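You operate a simulated robot arm through the tools that you are given. There is no shell and no other tool. Be economical: measure what you need, move in short steps, check, and stop when the job is done.

You run a simulated robot arm. Do the job below in one go: nothing can be reset, and whatever is moved stays where it is left.

## Task
Fetch the flat block and set it on the brown test board on the top of the green table.

It is judged by the outcome, as a careful person would: the job done as asked, and still so three seconds after it is handed in. It fails if anything else is knocked over, pushed out of place, dropped, spilled or broken.

## Robot
A 7-joint arm with a two-finger parallel gripper, fixed in place. Base frame: the origin is at the foot of the arm, x ahead of it, y to its left, z up; the work surface is at about z = 0. Units: mm, degrees, N and s.
With the tool pointing down near the work surface it reaches from about 240 to 620 mm from the base axis. Its first joint turns from -66.0 to 66.0 degrees. Payload 2.6 kg.
Tool frame: the origin (TCP) lies between the finger pads and is the grasp point; the fingertips stand 30 mm ahead of it; z points along the fingers, y is the line along which they close. Largest opening 94 mm; finger width 28, thickness 10; the body of the gripper, 50 by 96 mm, starts 55 mm behind the TCP.
Orientation is that of the tool frame in the base frame, as a unit quaternion [x, y, z, w]. With the fingers straight down and closing along the base's y, the tool's x points along the base's -x, its y along +y and its z along -z.

## Interface
- The arm moves only by the tool send_rows. Its argument "increments" is a list of rows, each a list of 7 numbers: the shift along the tool's x, y, z in units of 500 mm (1.0 is 500 mm), then the turn, a rotation vector about the tool's x, y, z in units of 60 degrees (1.0 is 60 degrees), then the finger opening in mm, from 0 to 94. In form: [[dx, dy, dz, wx, wy, wz, jaw], ...]. A call has 1 to 10 rows; each row is the pose to reach, as a shift and turn from the pose commanded when the call began, along the tool's axes at that moment. A call with a number of a shift or a turn outside -1 to 1 is refused whole. Each row takes 0.2 s and may step no farther than 50 mm and 8.6 degrees from the row before; otherwise, or with a gripper value out of range, the whole call is refused. Where a pose cannot be reached the arm comes as near as it can. A force on the tool above 40 N (or 10 N above the force at the start of the call, whichever is more), or a blocked arm, ends the call early, and 0.2 s more pass. The fingers move at their own pace (about 72 mm/s each) and stop on an object; they squeeze with about 37 N. The grip force told is the motor's: it shows also when the fingers shut on nothing. Time passes only in rows, and 0.2 s behind the last, so rows that repeat a pose let the fingers close. The reply holds the time, the measured pose of the TCP, the force on the tool along the base axes, the opening and the grip force, in the units named above and with some noise, and new pictures: "views" is both (left out), scene, wrist or none.
- Cameras (640 x 400 px; columns grow to the right, rows downward): "scene" is fixed at [19.8, 407, 573.7]; the picture's right is [-0.96, -0.28, 0.00], its down [-0.14, 0.47, -0.87] and it looks along [0.25, -0.84, -0.49] (base axes); focal length 319 px, centre (320, 200). "wrist" rides on the gripper at [76, 14, -103] in the tool frame; the picture's right is [-0.18, 0.98, 0.00], its down [-0.75, -0.14, -0.64] and it looks along [-0.63, -0.12, 0.77] (tool axes); focal length 243 px, centre (320, 200). There is no depth. A picture from a camera that has moved, and an enlarged one, comes with that camera's place and axes in the base frame and with its lens. The place of the scene camera against the robot may be out by one fixed shift of up to 25 mm in any direction.
- zoom(camera, box): a new picture of the part [left, top, right, bottom] of that camera's present view, enlarged. The clock stands still meanwhile.
- hand_in(): hands the job in; it is judged then, once.

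Work in short steps. Places have to be worked out from the pictures, the camera data and where the tool is seen: move nearer, look again, correct. Check each grasp and each placing, and mend what went wrong. You have 90 turns and 170 pictures in all, those below and enlarged ones among them. Open the gripper and draw the arm clear of the work before you hand the job in, unless the task says otherwise; then end with one line.

The tools are called after "Emit:" as name(argument=value, ...) on one line, values as JSON. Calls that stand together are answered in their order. send_rows: Moves the arm, as the interface text tells. Its arguments: {"type":"object","properties":{"increments":{"type":"array","items":{"type":"array","items":{"type":"number"}}},"views":{"type":"string","enum":["both","scene","wrist","none"]}},"required":["increments"]} The other tools are called the same way: zoom (camera, box) takes an enlarged picture of a part of a camera's view; hand_in () hands the job in.

At the start:

```text
time: 0.0
tcp_pos: [337.7, -111.7, 269.9]
orientation: [0.0, 1.0, 0.0, 0.0]
wrist_force: [-0.4, 0.3, 0.4]
finger_gap: 94.2
grip_force: 0.1
```

scene: 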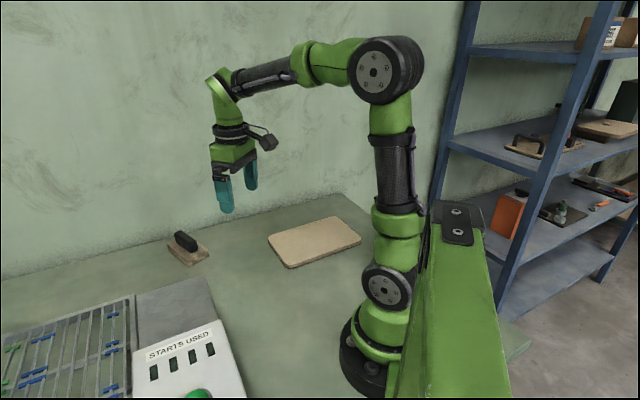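
wrist: 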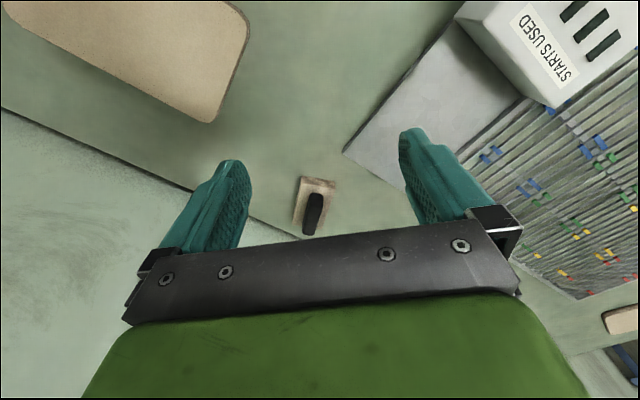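

The scene shows a small wooden piece with a black knob, a tan board, and a device with a grid. I zoom in to identify the objects.

Emit:
zoom(camera="scene", box=[130, 190, 390, 352])

Emit:
zoom(camera="scene", box=[0, 240, 250, 400])

Emit:
zoom(camera="wrist", box=[230, 140, 400, 246])

Emit:
zoom(camera="scene", box=[430, 90, 640, 250])

```text
2.46 times, centred on (260, 271) of scene
camera zoom: at [19.8, 407.0, 573.7], right [-0.96, -0.28, 0.0], down [-0.14, 0.47, -0.87], along [0.25, -0.84, -0.49], focal length 784 px, centre (468, 25)
```

zoom: 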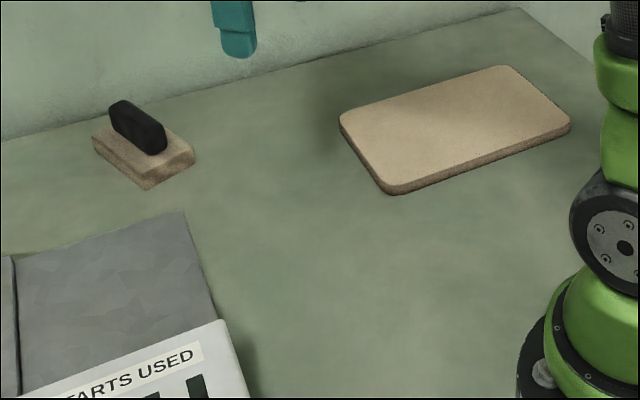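

```text
2.50 times, centred on (125, 320) of scene
camera zoom: at [19.8, 407.0, 573.7], right [-0.96, -0.28, 0.0], down [-0.14, 0.47, -0.87], along [0.25, -0.84, -0.49], focal length 797 px, centre (808, -100)
```

zoom: 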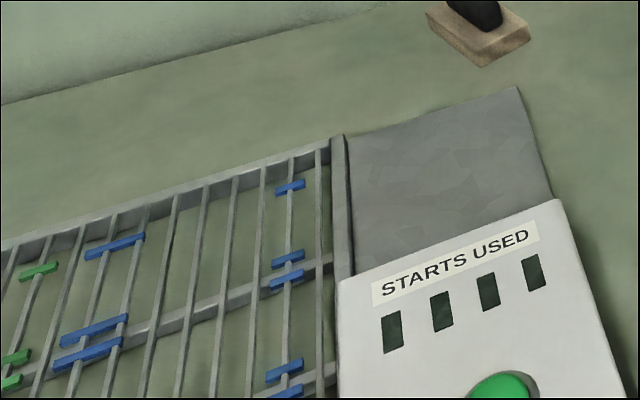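

```text
3.76 times, centred on (315, 193) of wrist
camera zoom: at [260.9, -97.8, 373.5], right [0.18, 0.98, 0.0], down [0.75, -0.14, 0.64], along [0.63, -0.12, -0.77], focal length 913 px, centre (339, 226)
```

zoom: 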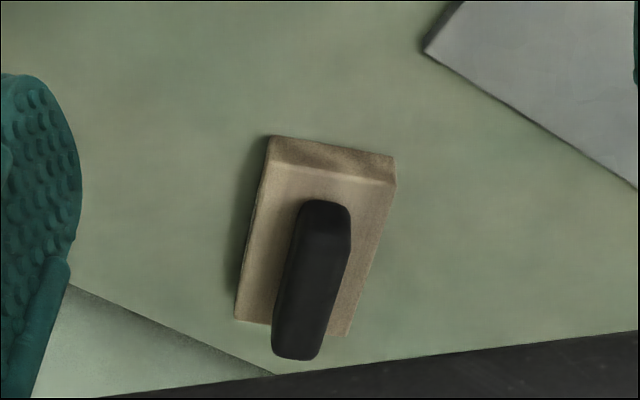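

```text
2.50 times, centred on (535, 170) of scene
camera zoom: at [19.8, 407.0, 573.7], right [-0.96, -0.28, 0.0], down [-0.14, 0.47, -0.87], along [0.25, -0.84, -0.49], focal length 797 px, centre (-218, 275)
```

zoom: 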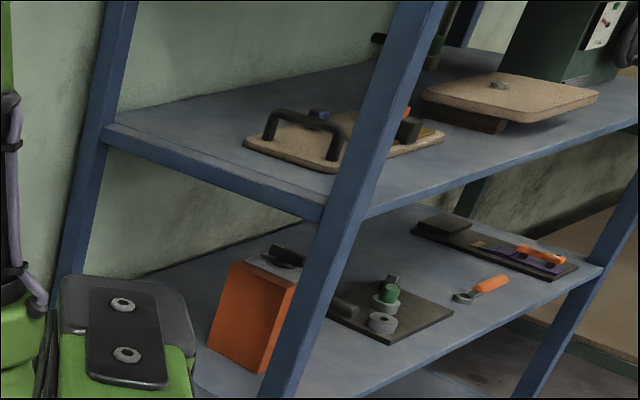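

The wooden block with a black grip is the likely target. I also check the tan thing at the wrist view's lower right.

Emit:
zoom(camera="wrist", box=[480, 220, 640, 400])

Emit:
zoom(camera="wrist", box=[0, 0, 260, 162])

```text
2.22 times, centred on (560, 310) of wrist
camera zoom: at [260.9, -97.8, 373.5], right [0.18, 0.98, 0.0], down [0.75, -0.14, 0.64], along [0.63, -0.12, -0.77], focal length 539 px, centre (-213, -44)
```

zoom: 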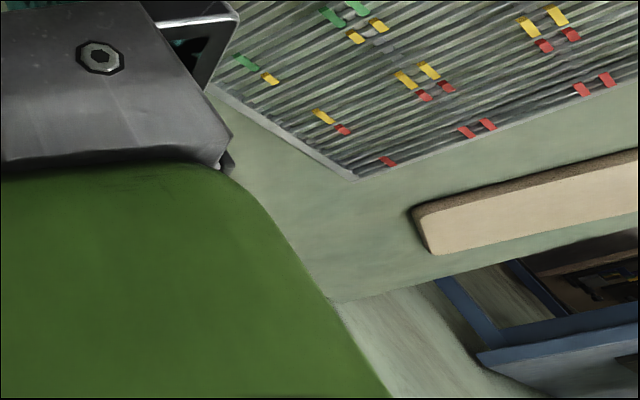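

```text
2.46 times, centred on (130, 81) of wrist
camera zoom: at [260.9, -97.8, 373.5], right [0.18, 0.98, 0.0], down [0.75, -0.14, 0.64], along [0.63, -0.12, -0.77], focal length 597 px, centre (788, 493)
```

zoom: 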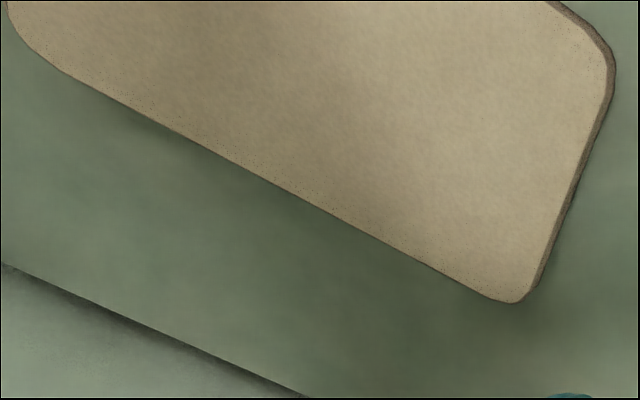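

The flat block is about 106×62×20 mm with its centre near (565,-171). Its long axis runs about -22° and the black handle sits on top. The board centre is near (240,-320). I move above the block and yaw to match it.

Emit:
send_rows(increments=[[-0.065, -0.015, 0.036, 0, 0, 0.072, 94], [-0.13, -0.03, 0.072, 0, 0, 0.145, 94], [-0.195, -0.046, 0.108, 0, 0, 0.217, 94], [-0.26, -0.061, 0.144, 0, 0, 0.29, 94], [-0.324, -0.076, 0.18, 0, 0, 0.362, 94]])

```text
time: 1.2
tcp_pos: [500.3, -147.2, 179.3]
orientation: [0.189, 0.982, 0.0, 0.0]
wrist_force: [0.1, 0.5, 0.2]
finger_gap: 94.1
grip_force: 0.1
camera wrist: at [433.0, -105.6, 281.7], right [0.54, 0.84, 0.0], down [0.65, -0.41, 0.64], along [0.54, -0.34, -0.77], focal length 243 px, centre (320, 200)
```

scene: 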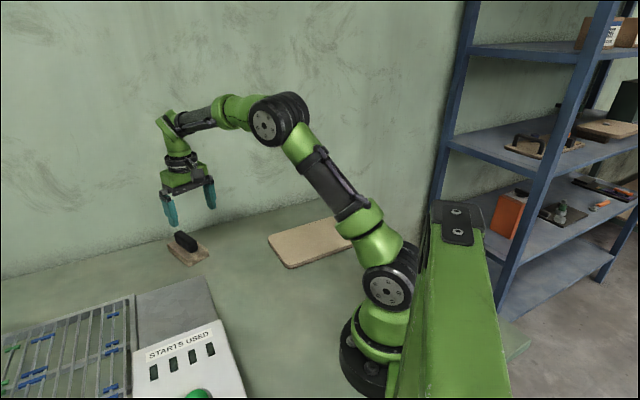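
wrist: 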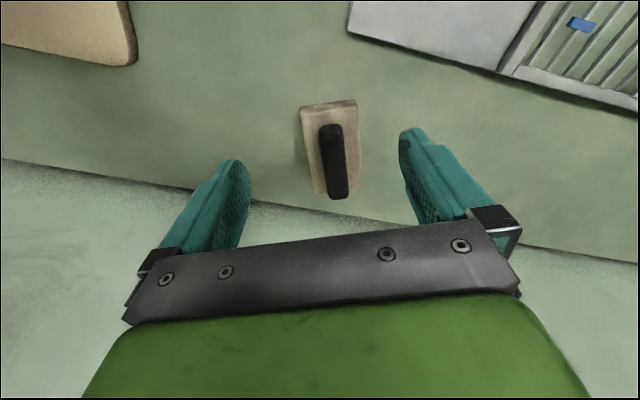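

Emit:
zoom(camera="wrist", box=[260, 80, 400, 210])

```text
3.08 times, centred on (330, 145) of wrist
camera zoom: at [433.0, -105.6, 281.7], right [0.54, 0.84, 0.0], down [0.65, -0.41, 0.64], along [0.54, -0.34, -0.77], focal length 746 px, centre (289, 369)
```

zoom: 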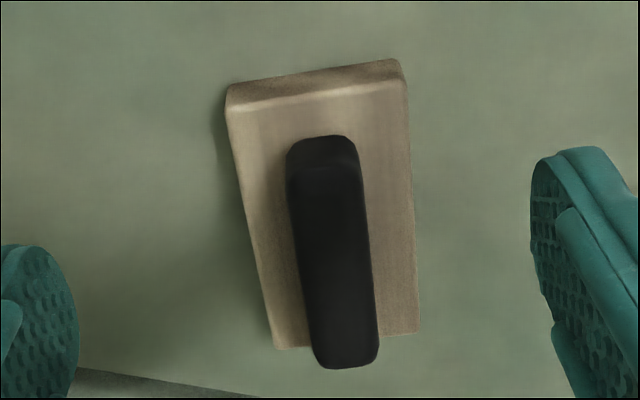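

The refined block centre is about (566.5,-169.5), yaw -24°, top z≈20, and handle top about 45. I go above it at z=100 and check.

Emit:
send_rows(increments=[[-0.046, 0.003, 0.053, 0, 0, 0.037, 94], [-0.092, 0.007, 0.106, 0, 0, 0.037, 94], [-0.138, 0.01, 0.159, 0, 0, 0.037, 94], [-0.138, 0.01, 0.159, 0, 0, 0.037, 94]])

```text
time: 2.2
tcp_pos: [566.1, -171.4, 98.6]
orientation: [0.209, 0.978, -0.001, 0.0]
wrist_force: [-1.0, -0.6, 0.1]
finger_gap: 93.9
grip_force: 0.1
camera wrist: at [501.9, -126.6, 202.4], right [0.57, 0.82, 0.0], down [0.63, -0.43, 0.64], along [0.53, -0.36, -0.77], focal length 243 px, centre (320, 200)
```

scene: 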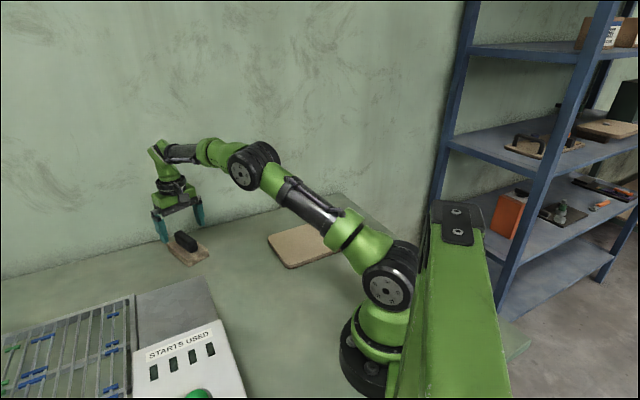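
wrist: 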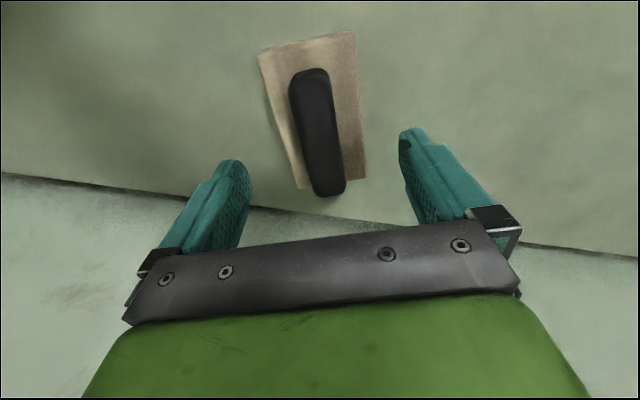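

The handle is centred between the fingers. I descend to TCP z≈55, keeping the tips just above the block top.

Emit:
send_rows(increments=[[0, 0, 0.03, 0, 0, 0, 94], [0, 0, 0.06, 0, 0, 0, 94], [0, 0, 0.087, 0, 0, 0, 94], [0, 0, 0.087, 0, 0, 0, 94]])

Emit:
zoom(camera="scene", box=[130, 180, 250, 280])

```text
time: 3.2
tcp_pos: [565.4, -171.7, 57.4]
orientation: [0.208, 0.978, -0.001, 0.0]
wrist_force: [0.3, 0.4, -0.7]
finger_gap: 93.7
grip_force: 0.0
camera wrist: at [501.2, -127.1, 161.0], right [0.57, 0.82, 0.0], down [0.63, -0.44, 0.64], along [0.53, -0.36, -0.77], focal length 243 px, centre (320, 200)
```

scene: 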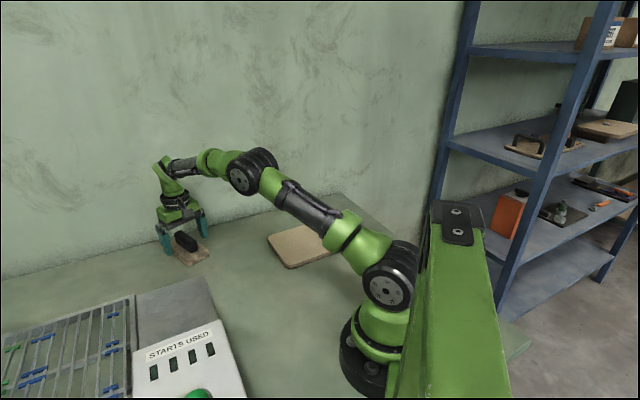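
wrist: 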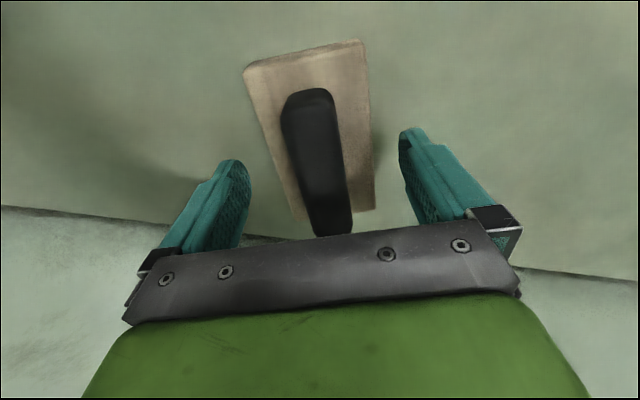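

```text
4.00 times, centred on (190, 230) of scene
camera zoom: at [19.8, 407.0, 573.7], right [-0.96, -0.28, 0.0], down [-0.14, 0.47, -0.87], along [0.25, -0.84, -0.49], focal length 1275 px, centre (840, 80)
```

zoom: 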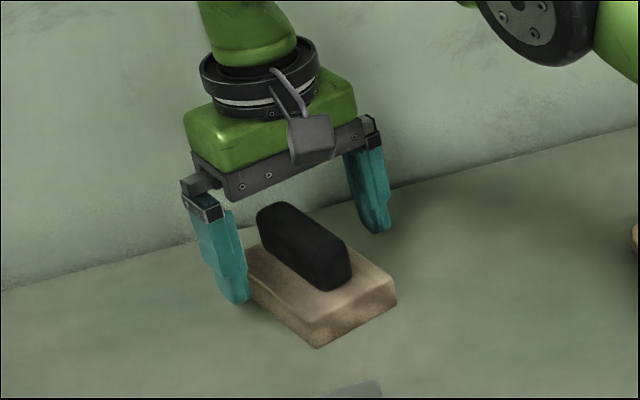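

The fingers straddle the handle with tips at z≈27. I go 3 mm lower and close.

Emit:
send_rows(increments=[[0, 0, 0.006, 0, 0, 0, 94], [0, 0, 0.006, 0, 0, 0, 50], [0, 0, 0.006, 0, 0, 0, 10], [0, 0, 0.006, 0, 0, 0, 5], [0, 0, 0.006, 0, 0, 0, 5], [0, 0, 0.006, 0, 0, 0, 5]])

Emit:
zoom(camera="scene", box=[130, 180, 250, 280])

```text
time: 4.6
tcp_pos: [565.3, -170.8, 55.2]
orientation: [0.208, 0.978, 0.0, 0.0]
wrist_force: [-0.4, 1.2, 0.3]
finger_gap: 63.1
grip_force: 37.0
camera wrist: at [501.5, -126.6, 158.2], right [0.57, 0.82, 0.0], down [0.63, -0.44, 0.64], along [0.53, -0.36, -0.77], focal length 243 px, centre (320, 200)
```

scene: 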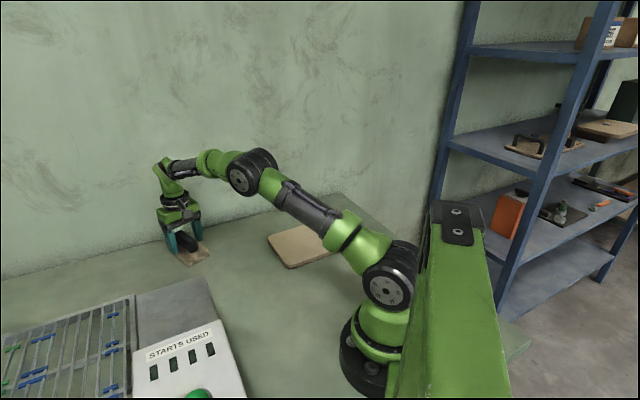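
wrist: 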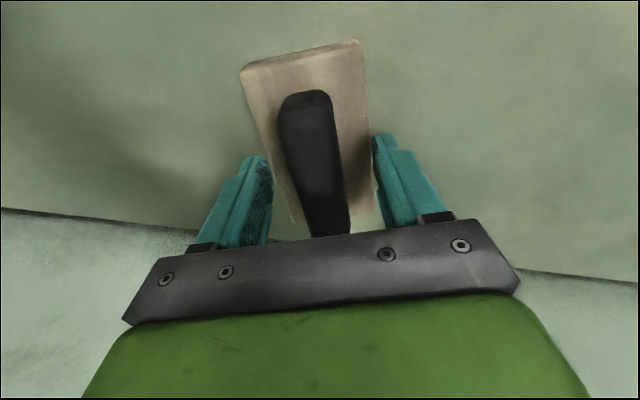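

```text
4.00 times, centred on (190, 230) of scene
camera zoom: at [19.8, 407.0, 573.7], right [-0.96, -0.28, 0.0], down [-0.14, 0.47, -0.87], along [0.25, -0.84, -0.49], focal length 1275 px, centre (840, 80)
```

zoom: 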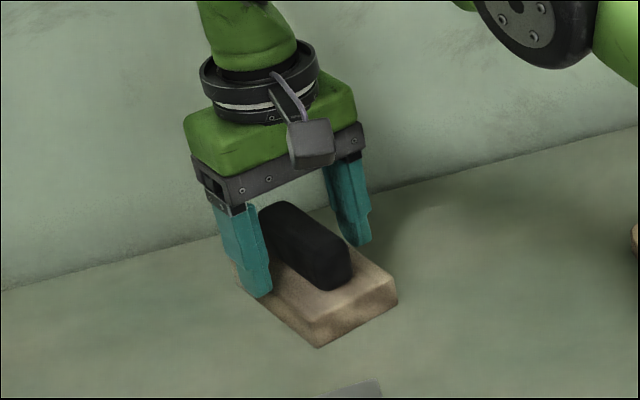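

The gap of 63 mm means the fingers closed on the sides of the block (top ≈26 mm) rather than the handle. A deeper side grip will be solid, so I reopen, go down 17 mm, and close again.

Emit:
send_rows(increments=[[0, 0, 0, 0, 0, 0, 94], [0, 0, 0, 0, 0, 0, 94], [0, 0, 0.017, 0, 0, 0, 94], [0, 0, 0.034, 0, 0, 0, 94], [0, 0, 0.034, 0, 0, 0, 60], [0, 0, 0.034, 0, 0, 0, 40], [0, 0, 0.034, 0, 0, 0, 40], [0, 0, 0.034, 0, 0, 0, 40]])

Emit:
zoom(camera="scene", box=[130, 180, 250, 280])

```text
time: 6.4
tcp_pos: [564.7, -170.3, 37.1]
orientation: [0.208, 0.978, 0.0, -0.001]
wrist_force: [-0.4, 0.5, 0.3]
finger_gap: 63.3
grip_force: 37.4
camera wrist: at [501.0, -126.0, 140.6], right [0.57, 0.82, 0.0], down [0.63, -0.44, 0.64], along [0.53, -0.36, -0.77], focal length 243 px, centre (320, 200)
```

scene: 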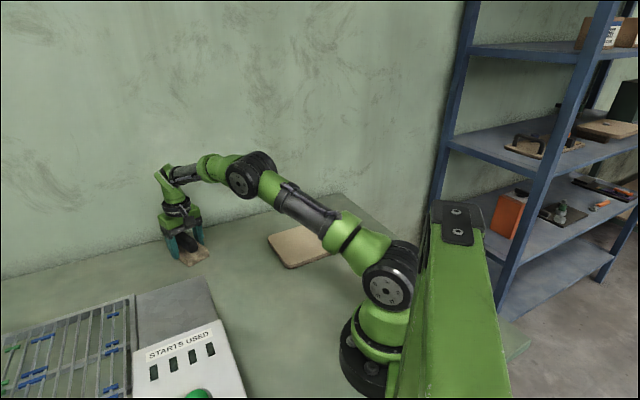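
wrist: 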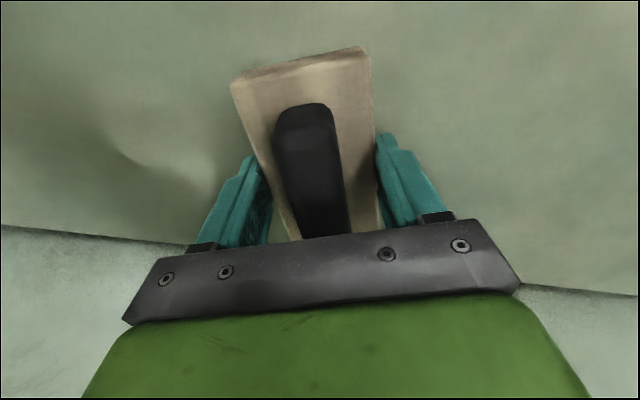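

```text
4.00 times, centred on (190, 230) of scene
camera zoom: at [19.8, 407.0, 573.7], right [-0.96, -0.28, 0.0], down [-0.14, 0.47, -0.87], along [0.25, -0.84, -0.49], focal length 1275 px, centre (840, 80)
```

zoom: 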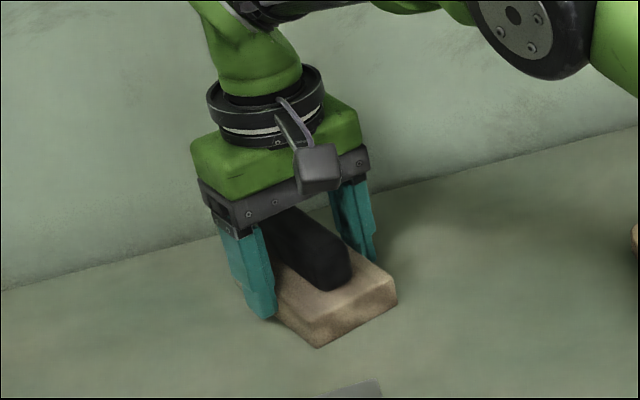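

The block is gripped by its sides (63 mm, 37 N). I lift it straight up and check.

Emit:
send_rows(increments=[[0, 0, -0.04, 0, 0, 0, 40], [0, 0, -0.1, 0, 0, 0, 40], [0, 0, -0.18, 0, 0, 0, 40], [0, 0, -0.26, 0, 0, 0, 40], [0, 0, -0.3, 0, 0, 0, 40]])

```text
time: 7.6
tcp_pos: [567.7, -171.2, 188.0]
orientation: [0.209, 0.978, 0.0, -0.002]
wrist_force: [0.8, 0.8, -0.9]
finger_gap: 63.1
grip_force: 37.2
camera wrist: at [502.1, -126.3, 291.7], right [0.57, 0.82, 0.0], down [0.63, -0.44, 0.64], along [0.53, -0.36, -0.77], focal length 243 px, centre (320, 200)
```

scene: 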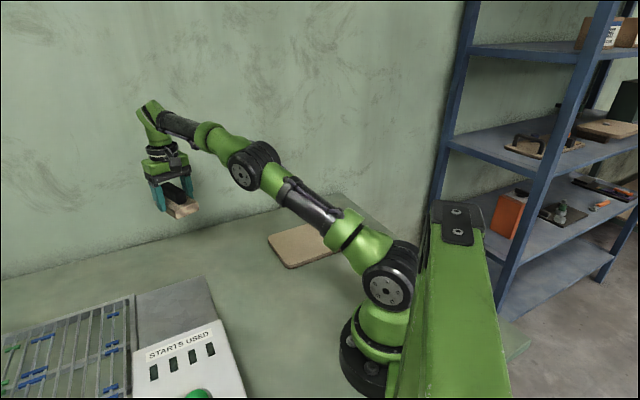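
wrist: 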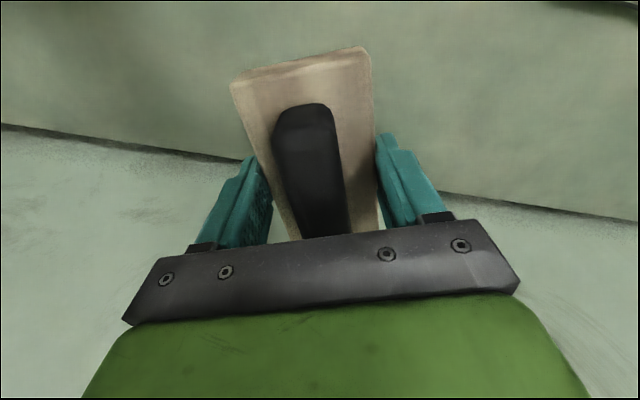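

The block is held firmly. I carry it over the board near (240,-320) at z≈222, yawing to -43° to match the board edges.

Emit:
send_rows(increments=[[0.0595, -0.0674, -0.00875, 0, 0, 0.04, 40], [0.1189, -0.1347, -0.0175, 0, 0, 0.08, 40], [0.1784, -0.2021, -0.02625, 0, 0, 0.12, 40], [0.2378, -0.2695, -0.035, 0, 0, 0.16, 40], [0.2973, -0.3369, -0.04375, 0, 0, 0.2, 40], [0.3567, -0.4042, -0.0525, 0, 0, 0.24, 40], [0.4162, -0.4716, -0.06125, 0, 0, 0.28, 40], [0.4756, -0.539, -0.07, 0, 0, 0.317, 40], [0.4756, -0.539, -0.07, 0, 0, 0.317, 40]])

```text
time: 9.6
tcp_pos: [237.6, -318.0, 221.2]
orientation: [0.366, 0.931, 0.0, -0.001]
wrist_force: [0.0, 1.1, -1.7]
finger_gap: 63.3
grip_force: 37.0
camera wrist: at [192.1, -256.2, 324.8], right [0.8, 0.59, 0.0], down [0.46, -0.62, 0.64], along [0.38, -0.52, -0.77], focal length 243 px, centre (320, 200)
```

scene: 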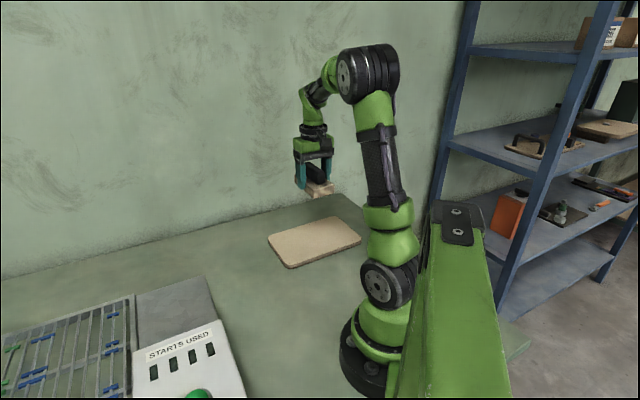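
wrist: 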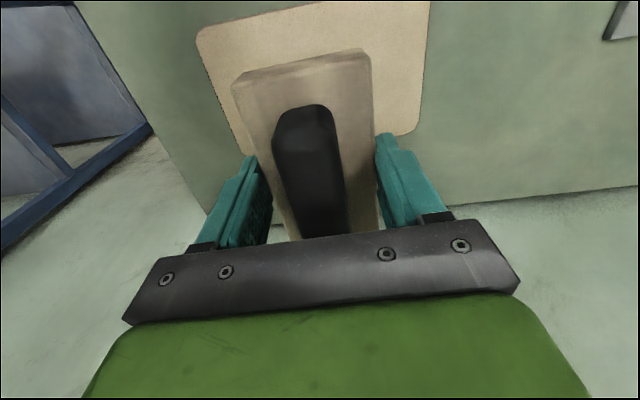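

Using the wrist and scene views together, the board centre is about (244,-327), edges at -43°, about 235×165 mm and roughly 12 mm thick. I correct by (+6.5,-9) and descend to z≈75.

Emit:
send_rows(increments=[[-0.011, -0.002, 0.07, 0, 0, 0, 40], [-0.022, -0.004, 0.14, 0, 0, 0, 40], [-0.022, -0.004, 0.21, 0, 0, 0, 40], [-0.022, -0.004, 0.26, 0, 0, 0, 40], [-0.022, -0.004, 0.292, 0, 0, 0, 40], [-0.022, -0.004, 0.292, 0, 0, 0, 40]])

Emit:
zoom(camera="scene", box=[240, 150, 400, 280])

```text
time: 11.0
tcp_pos: [245.7, -327.2, 75.9]
orientation: [0.367, 0.93, -0.001, 0.0]
wrist_force: [0.0, -0.1, -1.9]
finger_gap: 63.2
grip_force: 36.7
camera wrist: at [199.1, -265.8, 178.9], right [0.8, 0.59, 0.0], down [0.45, -0.62, 0.64], along [0.38, -0.52, -0.77], focal length 243 px, centre (320, 200)
```

scene: 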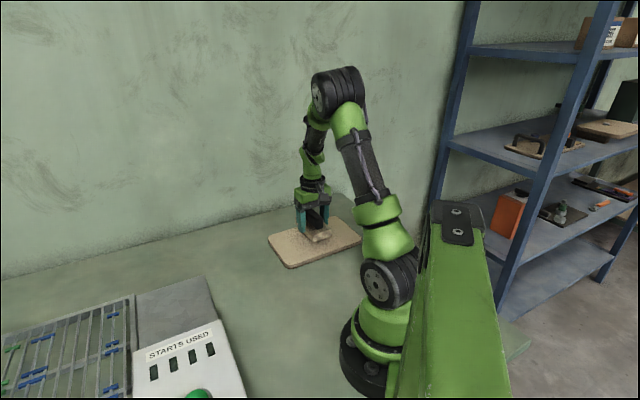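
wrist: 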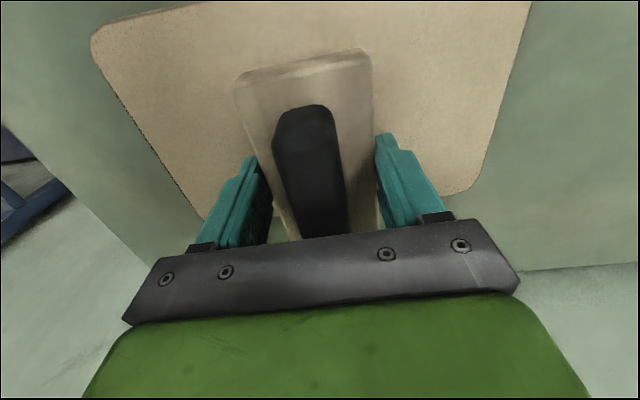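

```text
3.08 times, centred on (320, 215) of scene
camera zoom: at [19.8, 407.0, 573.7], right [-0.96, -0.28, 0.0], down [-0.14, 0.47, -0.87], along [0.25, -0.84, -0.49], focal length 981 px, centre (320, 154)
```

zoom: 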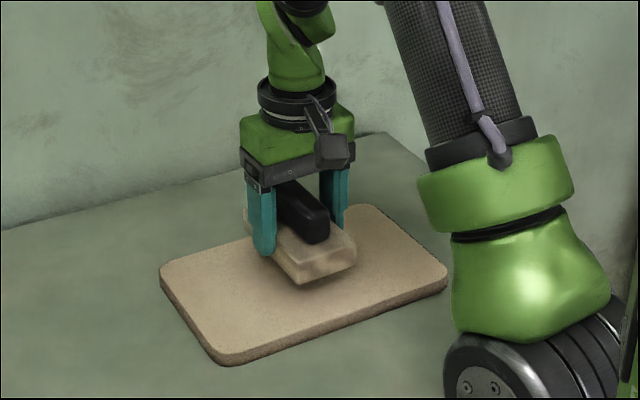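

The block is centred over the board. I descend gently to z≈55 first, then in small steps while watching force.

Emit:
send_rows(increments=[[0, 0, 0.02, 0, 0, 0, 40], [0, 0, 0.042, 0, 0, 0, 40], [0, 0, 0.042, 0, 0, 0, 40]], views="none")

Emit:
zoom(camera="scene", box=[260, 180, 380, 280])

```text
time: 11.8
tcp_pos: [244.8, -329.4, 54.8]
orientation: [0.366, 0.931, 0.001, 0.001]
wrist_force: [0.3, -0.3, -1.6]
finger_gap: 63.4
grip_force: 37.2
```

```text
4.00 times, centred on (320, 230) of scene
camera zoom: at [19.8, 407.0, 573.7], right [-0.96, -0.28, 0.0], down [-0.14, 0.47, -0.87], along [0.25, -0.84, -0.49], focal length 1275 px, centre (320, 80)
```

zoom: 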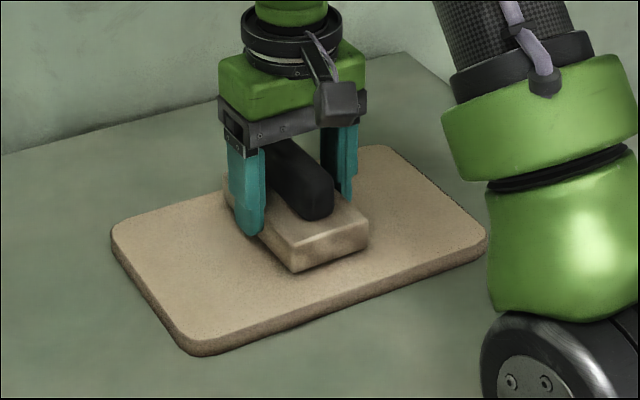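

No contact yet, so I step down 3 mm.

Emit:
send_rows(increments=[[0, 0, 0.003, 0, 0, 0, 40], [0, 0, 0.006, 0, 0, 0, 40], [0, 0, 0.006, 0, 0, 0, 40]], views="none")

```text
time: 12.6
tcp_pos: [245.9, -330.0, 52.9]
orientation: [0.367, 0.93, 0.0, 0.0]
wrist_force: [0.0, -0.2, -2.1]
finger_gap: 63.3
grip_force: 36.9
```

Still no contact, so I continue down in small steps.

Emit:
send_rows(increments=[[0, 0, 0.002, 0, 0, 0, 40], [0, 0, 0.004, 0, 0, 0, 40], [0, 0, 0.004, 0, 0, 0, 40]], views="none")

Emit:
zoom(camera="scene", box=[280, 200, 360, 260])

```text
time: 13.4
tcp_pos: [246.3, -330.4, 53.0]
orientation: [0.366, 0.931, 0.0, 0.002]
wrist_force: [-4.5, 9.4, 34.6]
finger_gap: 63.1
grip_force: 36.8
```

```text
6.67 times, centred on (320, 230) of scene
camera zoom: at [19.7, 407.1, 573.6], right [-0.96, -0.28, 0.0], down [-0.14, 0.47, -0.87], along [0.25, -0.84, -0.48], focal length 2125 px, centre (320, 0)
```

zoom: 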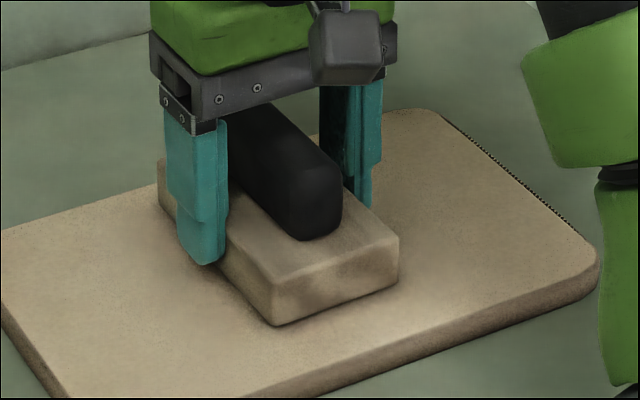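

Contact at about 34 N, so the block is resting on the board. I relieve the press by 1 mm, open the fingers, then retreat upward.

Emit:
send_rows(increments=[[0, 0, -0.002, 0, 0, 0, 40], [0, 0, -0.002, 0, 0, 0, 70], [0, 0, -0.002, 0, 0, 0, 94], [0, 0, -0.002, 0, 0, 0, 94], [0, 0, -0.002, 0, 0, 0, 94]])

```text
time: 14.6
tcp_pos: [244.2, -328.6, 51.9]
orientation: [0.367, 0.93, 0.0, 0.0]
wrist_force: [-0.2, -0.9, 0.0]
finger_gap: 93.8
grip_force: 0.0
camera wrist: at [198.1, -267.0, 154.4], right [0.8, 0.59, 0.0], down [0.46, -0.62, 0.64], along [0.38, -0.52, -0.77], focal length 243 px, centre (320, 200)
```

scene: 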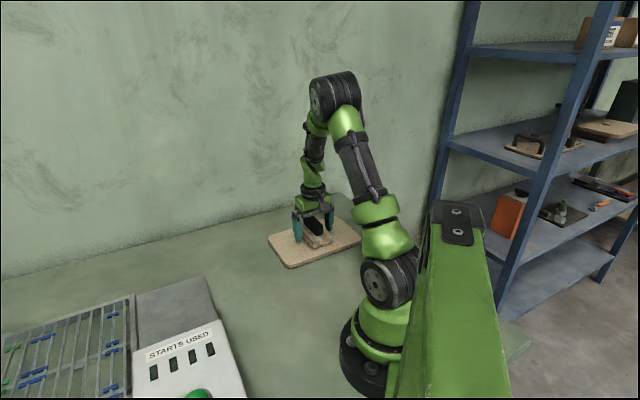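
wrist: 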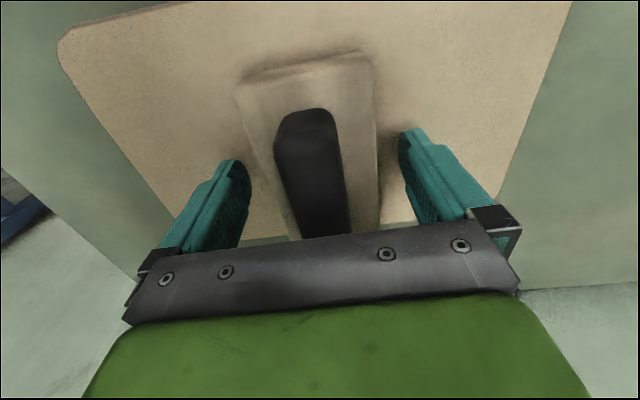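

The gripper is open and the block is resting on the board. I raise straight up to draw clear.

Emit:
send_rows(increments=[[0, 0, -0.03, 0, 0, 0, 94], [0, 0, -0.1, 0, 0, 0, 94], [0, 0, -0.19, 0, 0, 0, 94], [0, 0, -0.28, 0, 0, 0, 94], [0, 0, -0.36, 0, 0, 0, 94], [0, 0, -0.36, 0, 0, 0, 94]])

Emit:
zoom(camera="scene", box=[240, 180, 400, 280])

```text
time: 16.0
tcp_pos: [245.8, -329.0, 230.0]
orientation: [0.366, 0.931, 0.001, 0.0]
wrist_force: [0.7, -0.1, -0.3]
finger_gap: 93.9
grip_force: 0.1
camera wrist: at [199.4, -265.7, 333.5], right [0.81, 0.59, 0.0], down [0.46, -0.62, 0.64], along [0.38, -0.52, -0.77], focal length 243 px, centre (320, 200)
```

scene: 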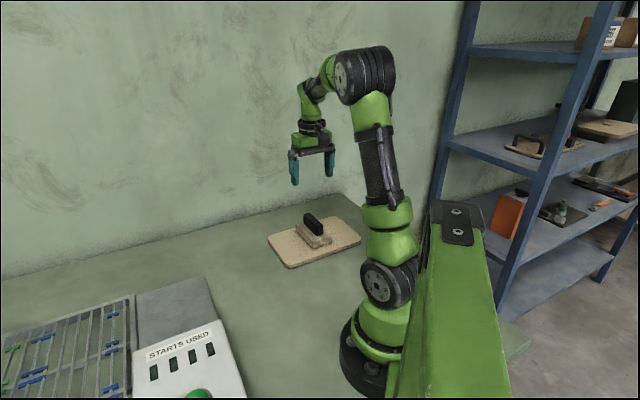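
wrist: 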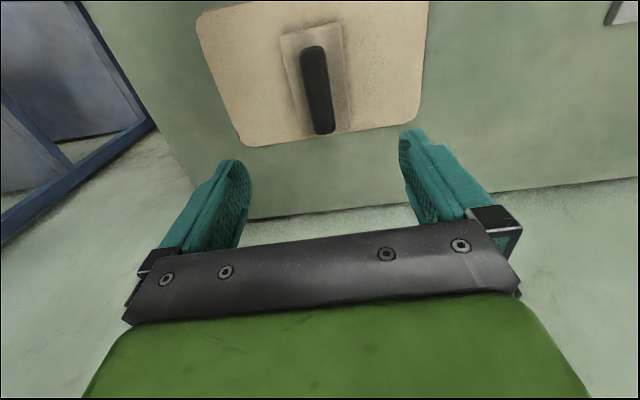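

```text
4.00 times, centred on (320, 230) of scene
camera zoom: at [19.8, 407.0, 573.7], right [-0.96, -0.28, 0.0], down [-0.14, 0.47, -0.87], along [0.25, -0.84, -0.49], focal length 1275 px, centre (320, 80)
```

zoom: 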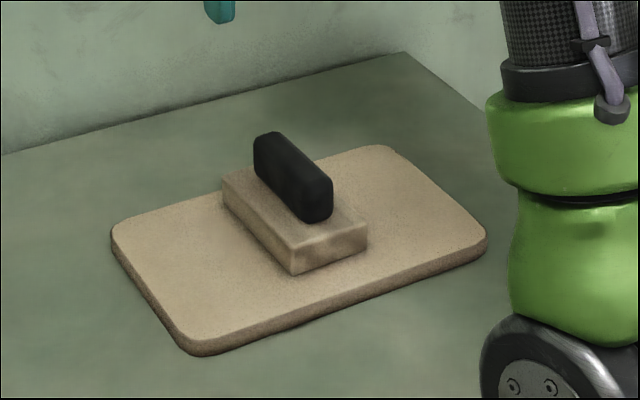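

The block lies flat and wholly on the board, the board is unmoved, and the arm is clear. I hand in.

Emit:
hand_in()

```text
The job is handed in.
```

The flat block, the wooden one with the black handle, is resting flat near the middle of the brown test board; the gripper is open and the arm is clear, with nothing else disturbed.
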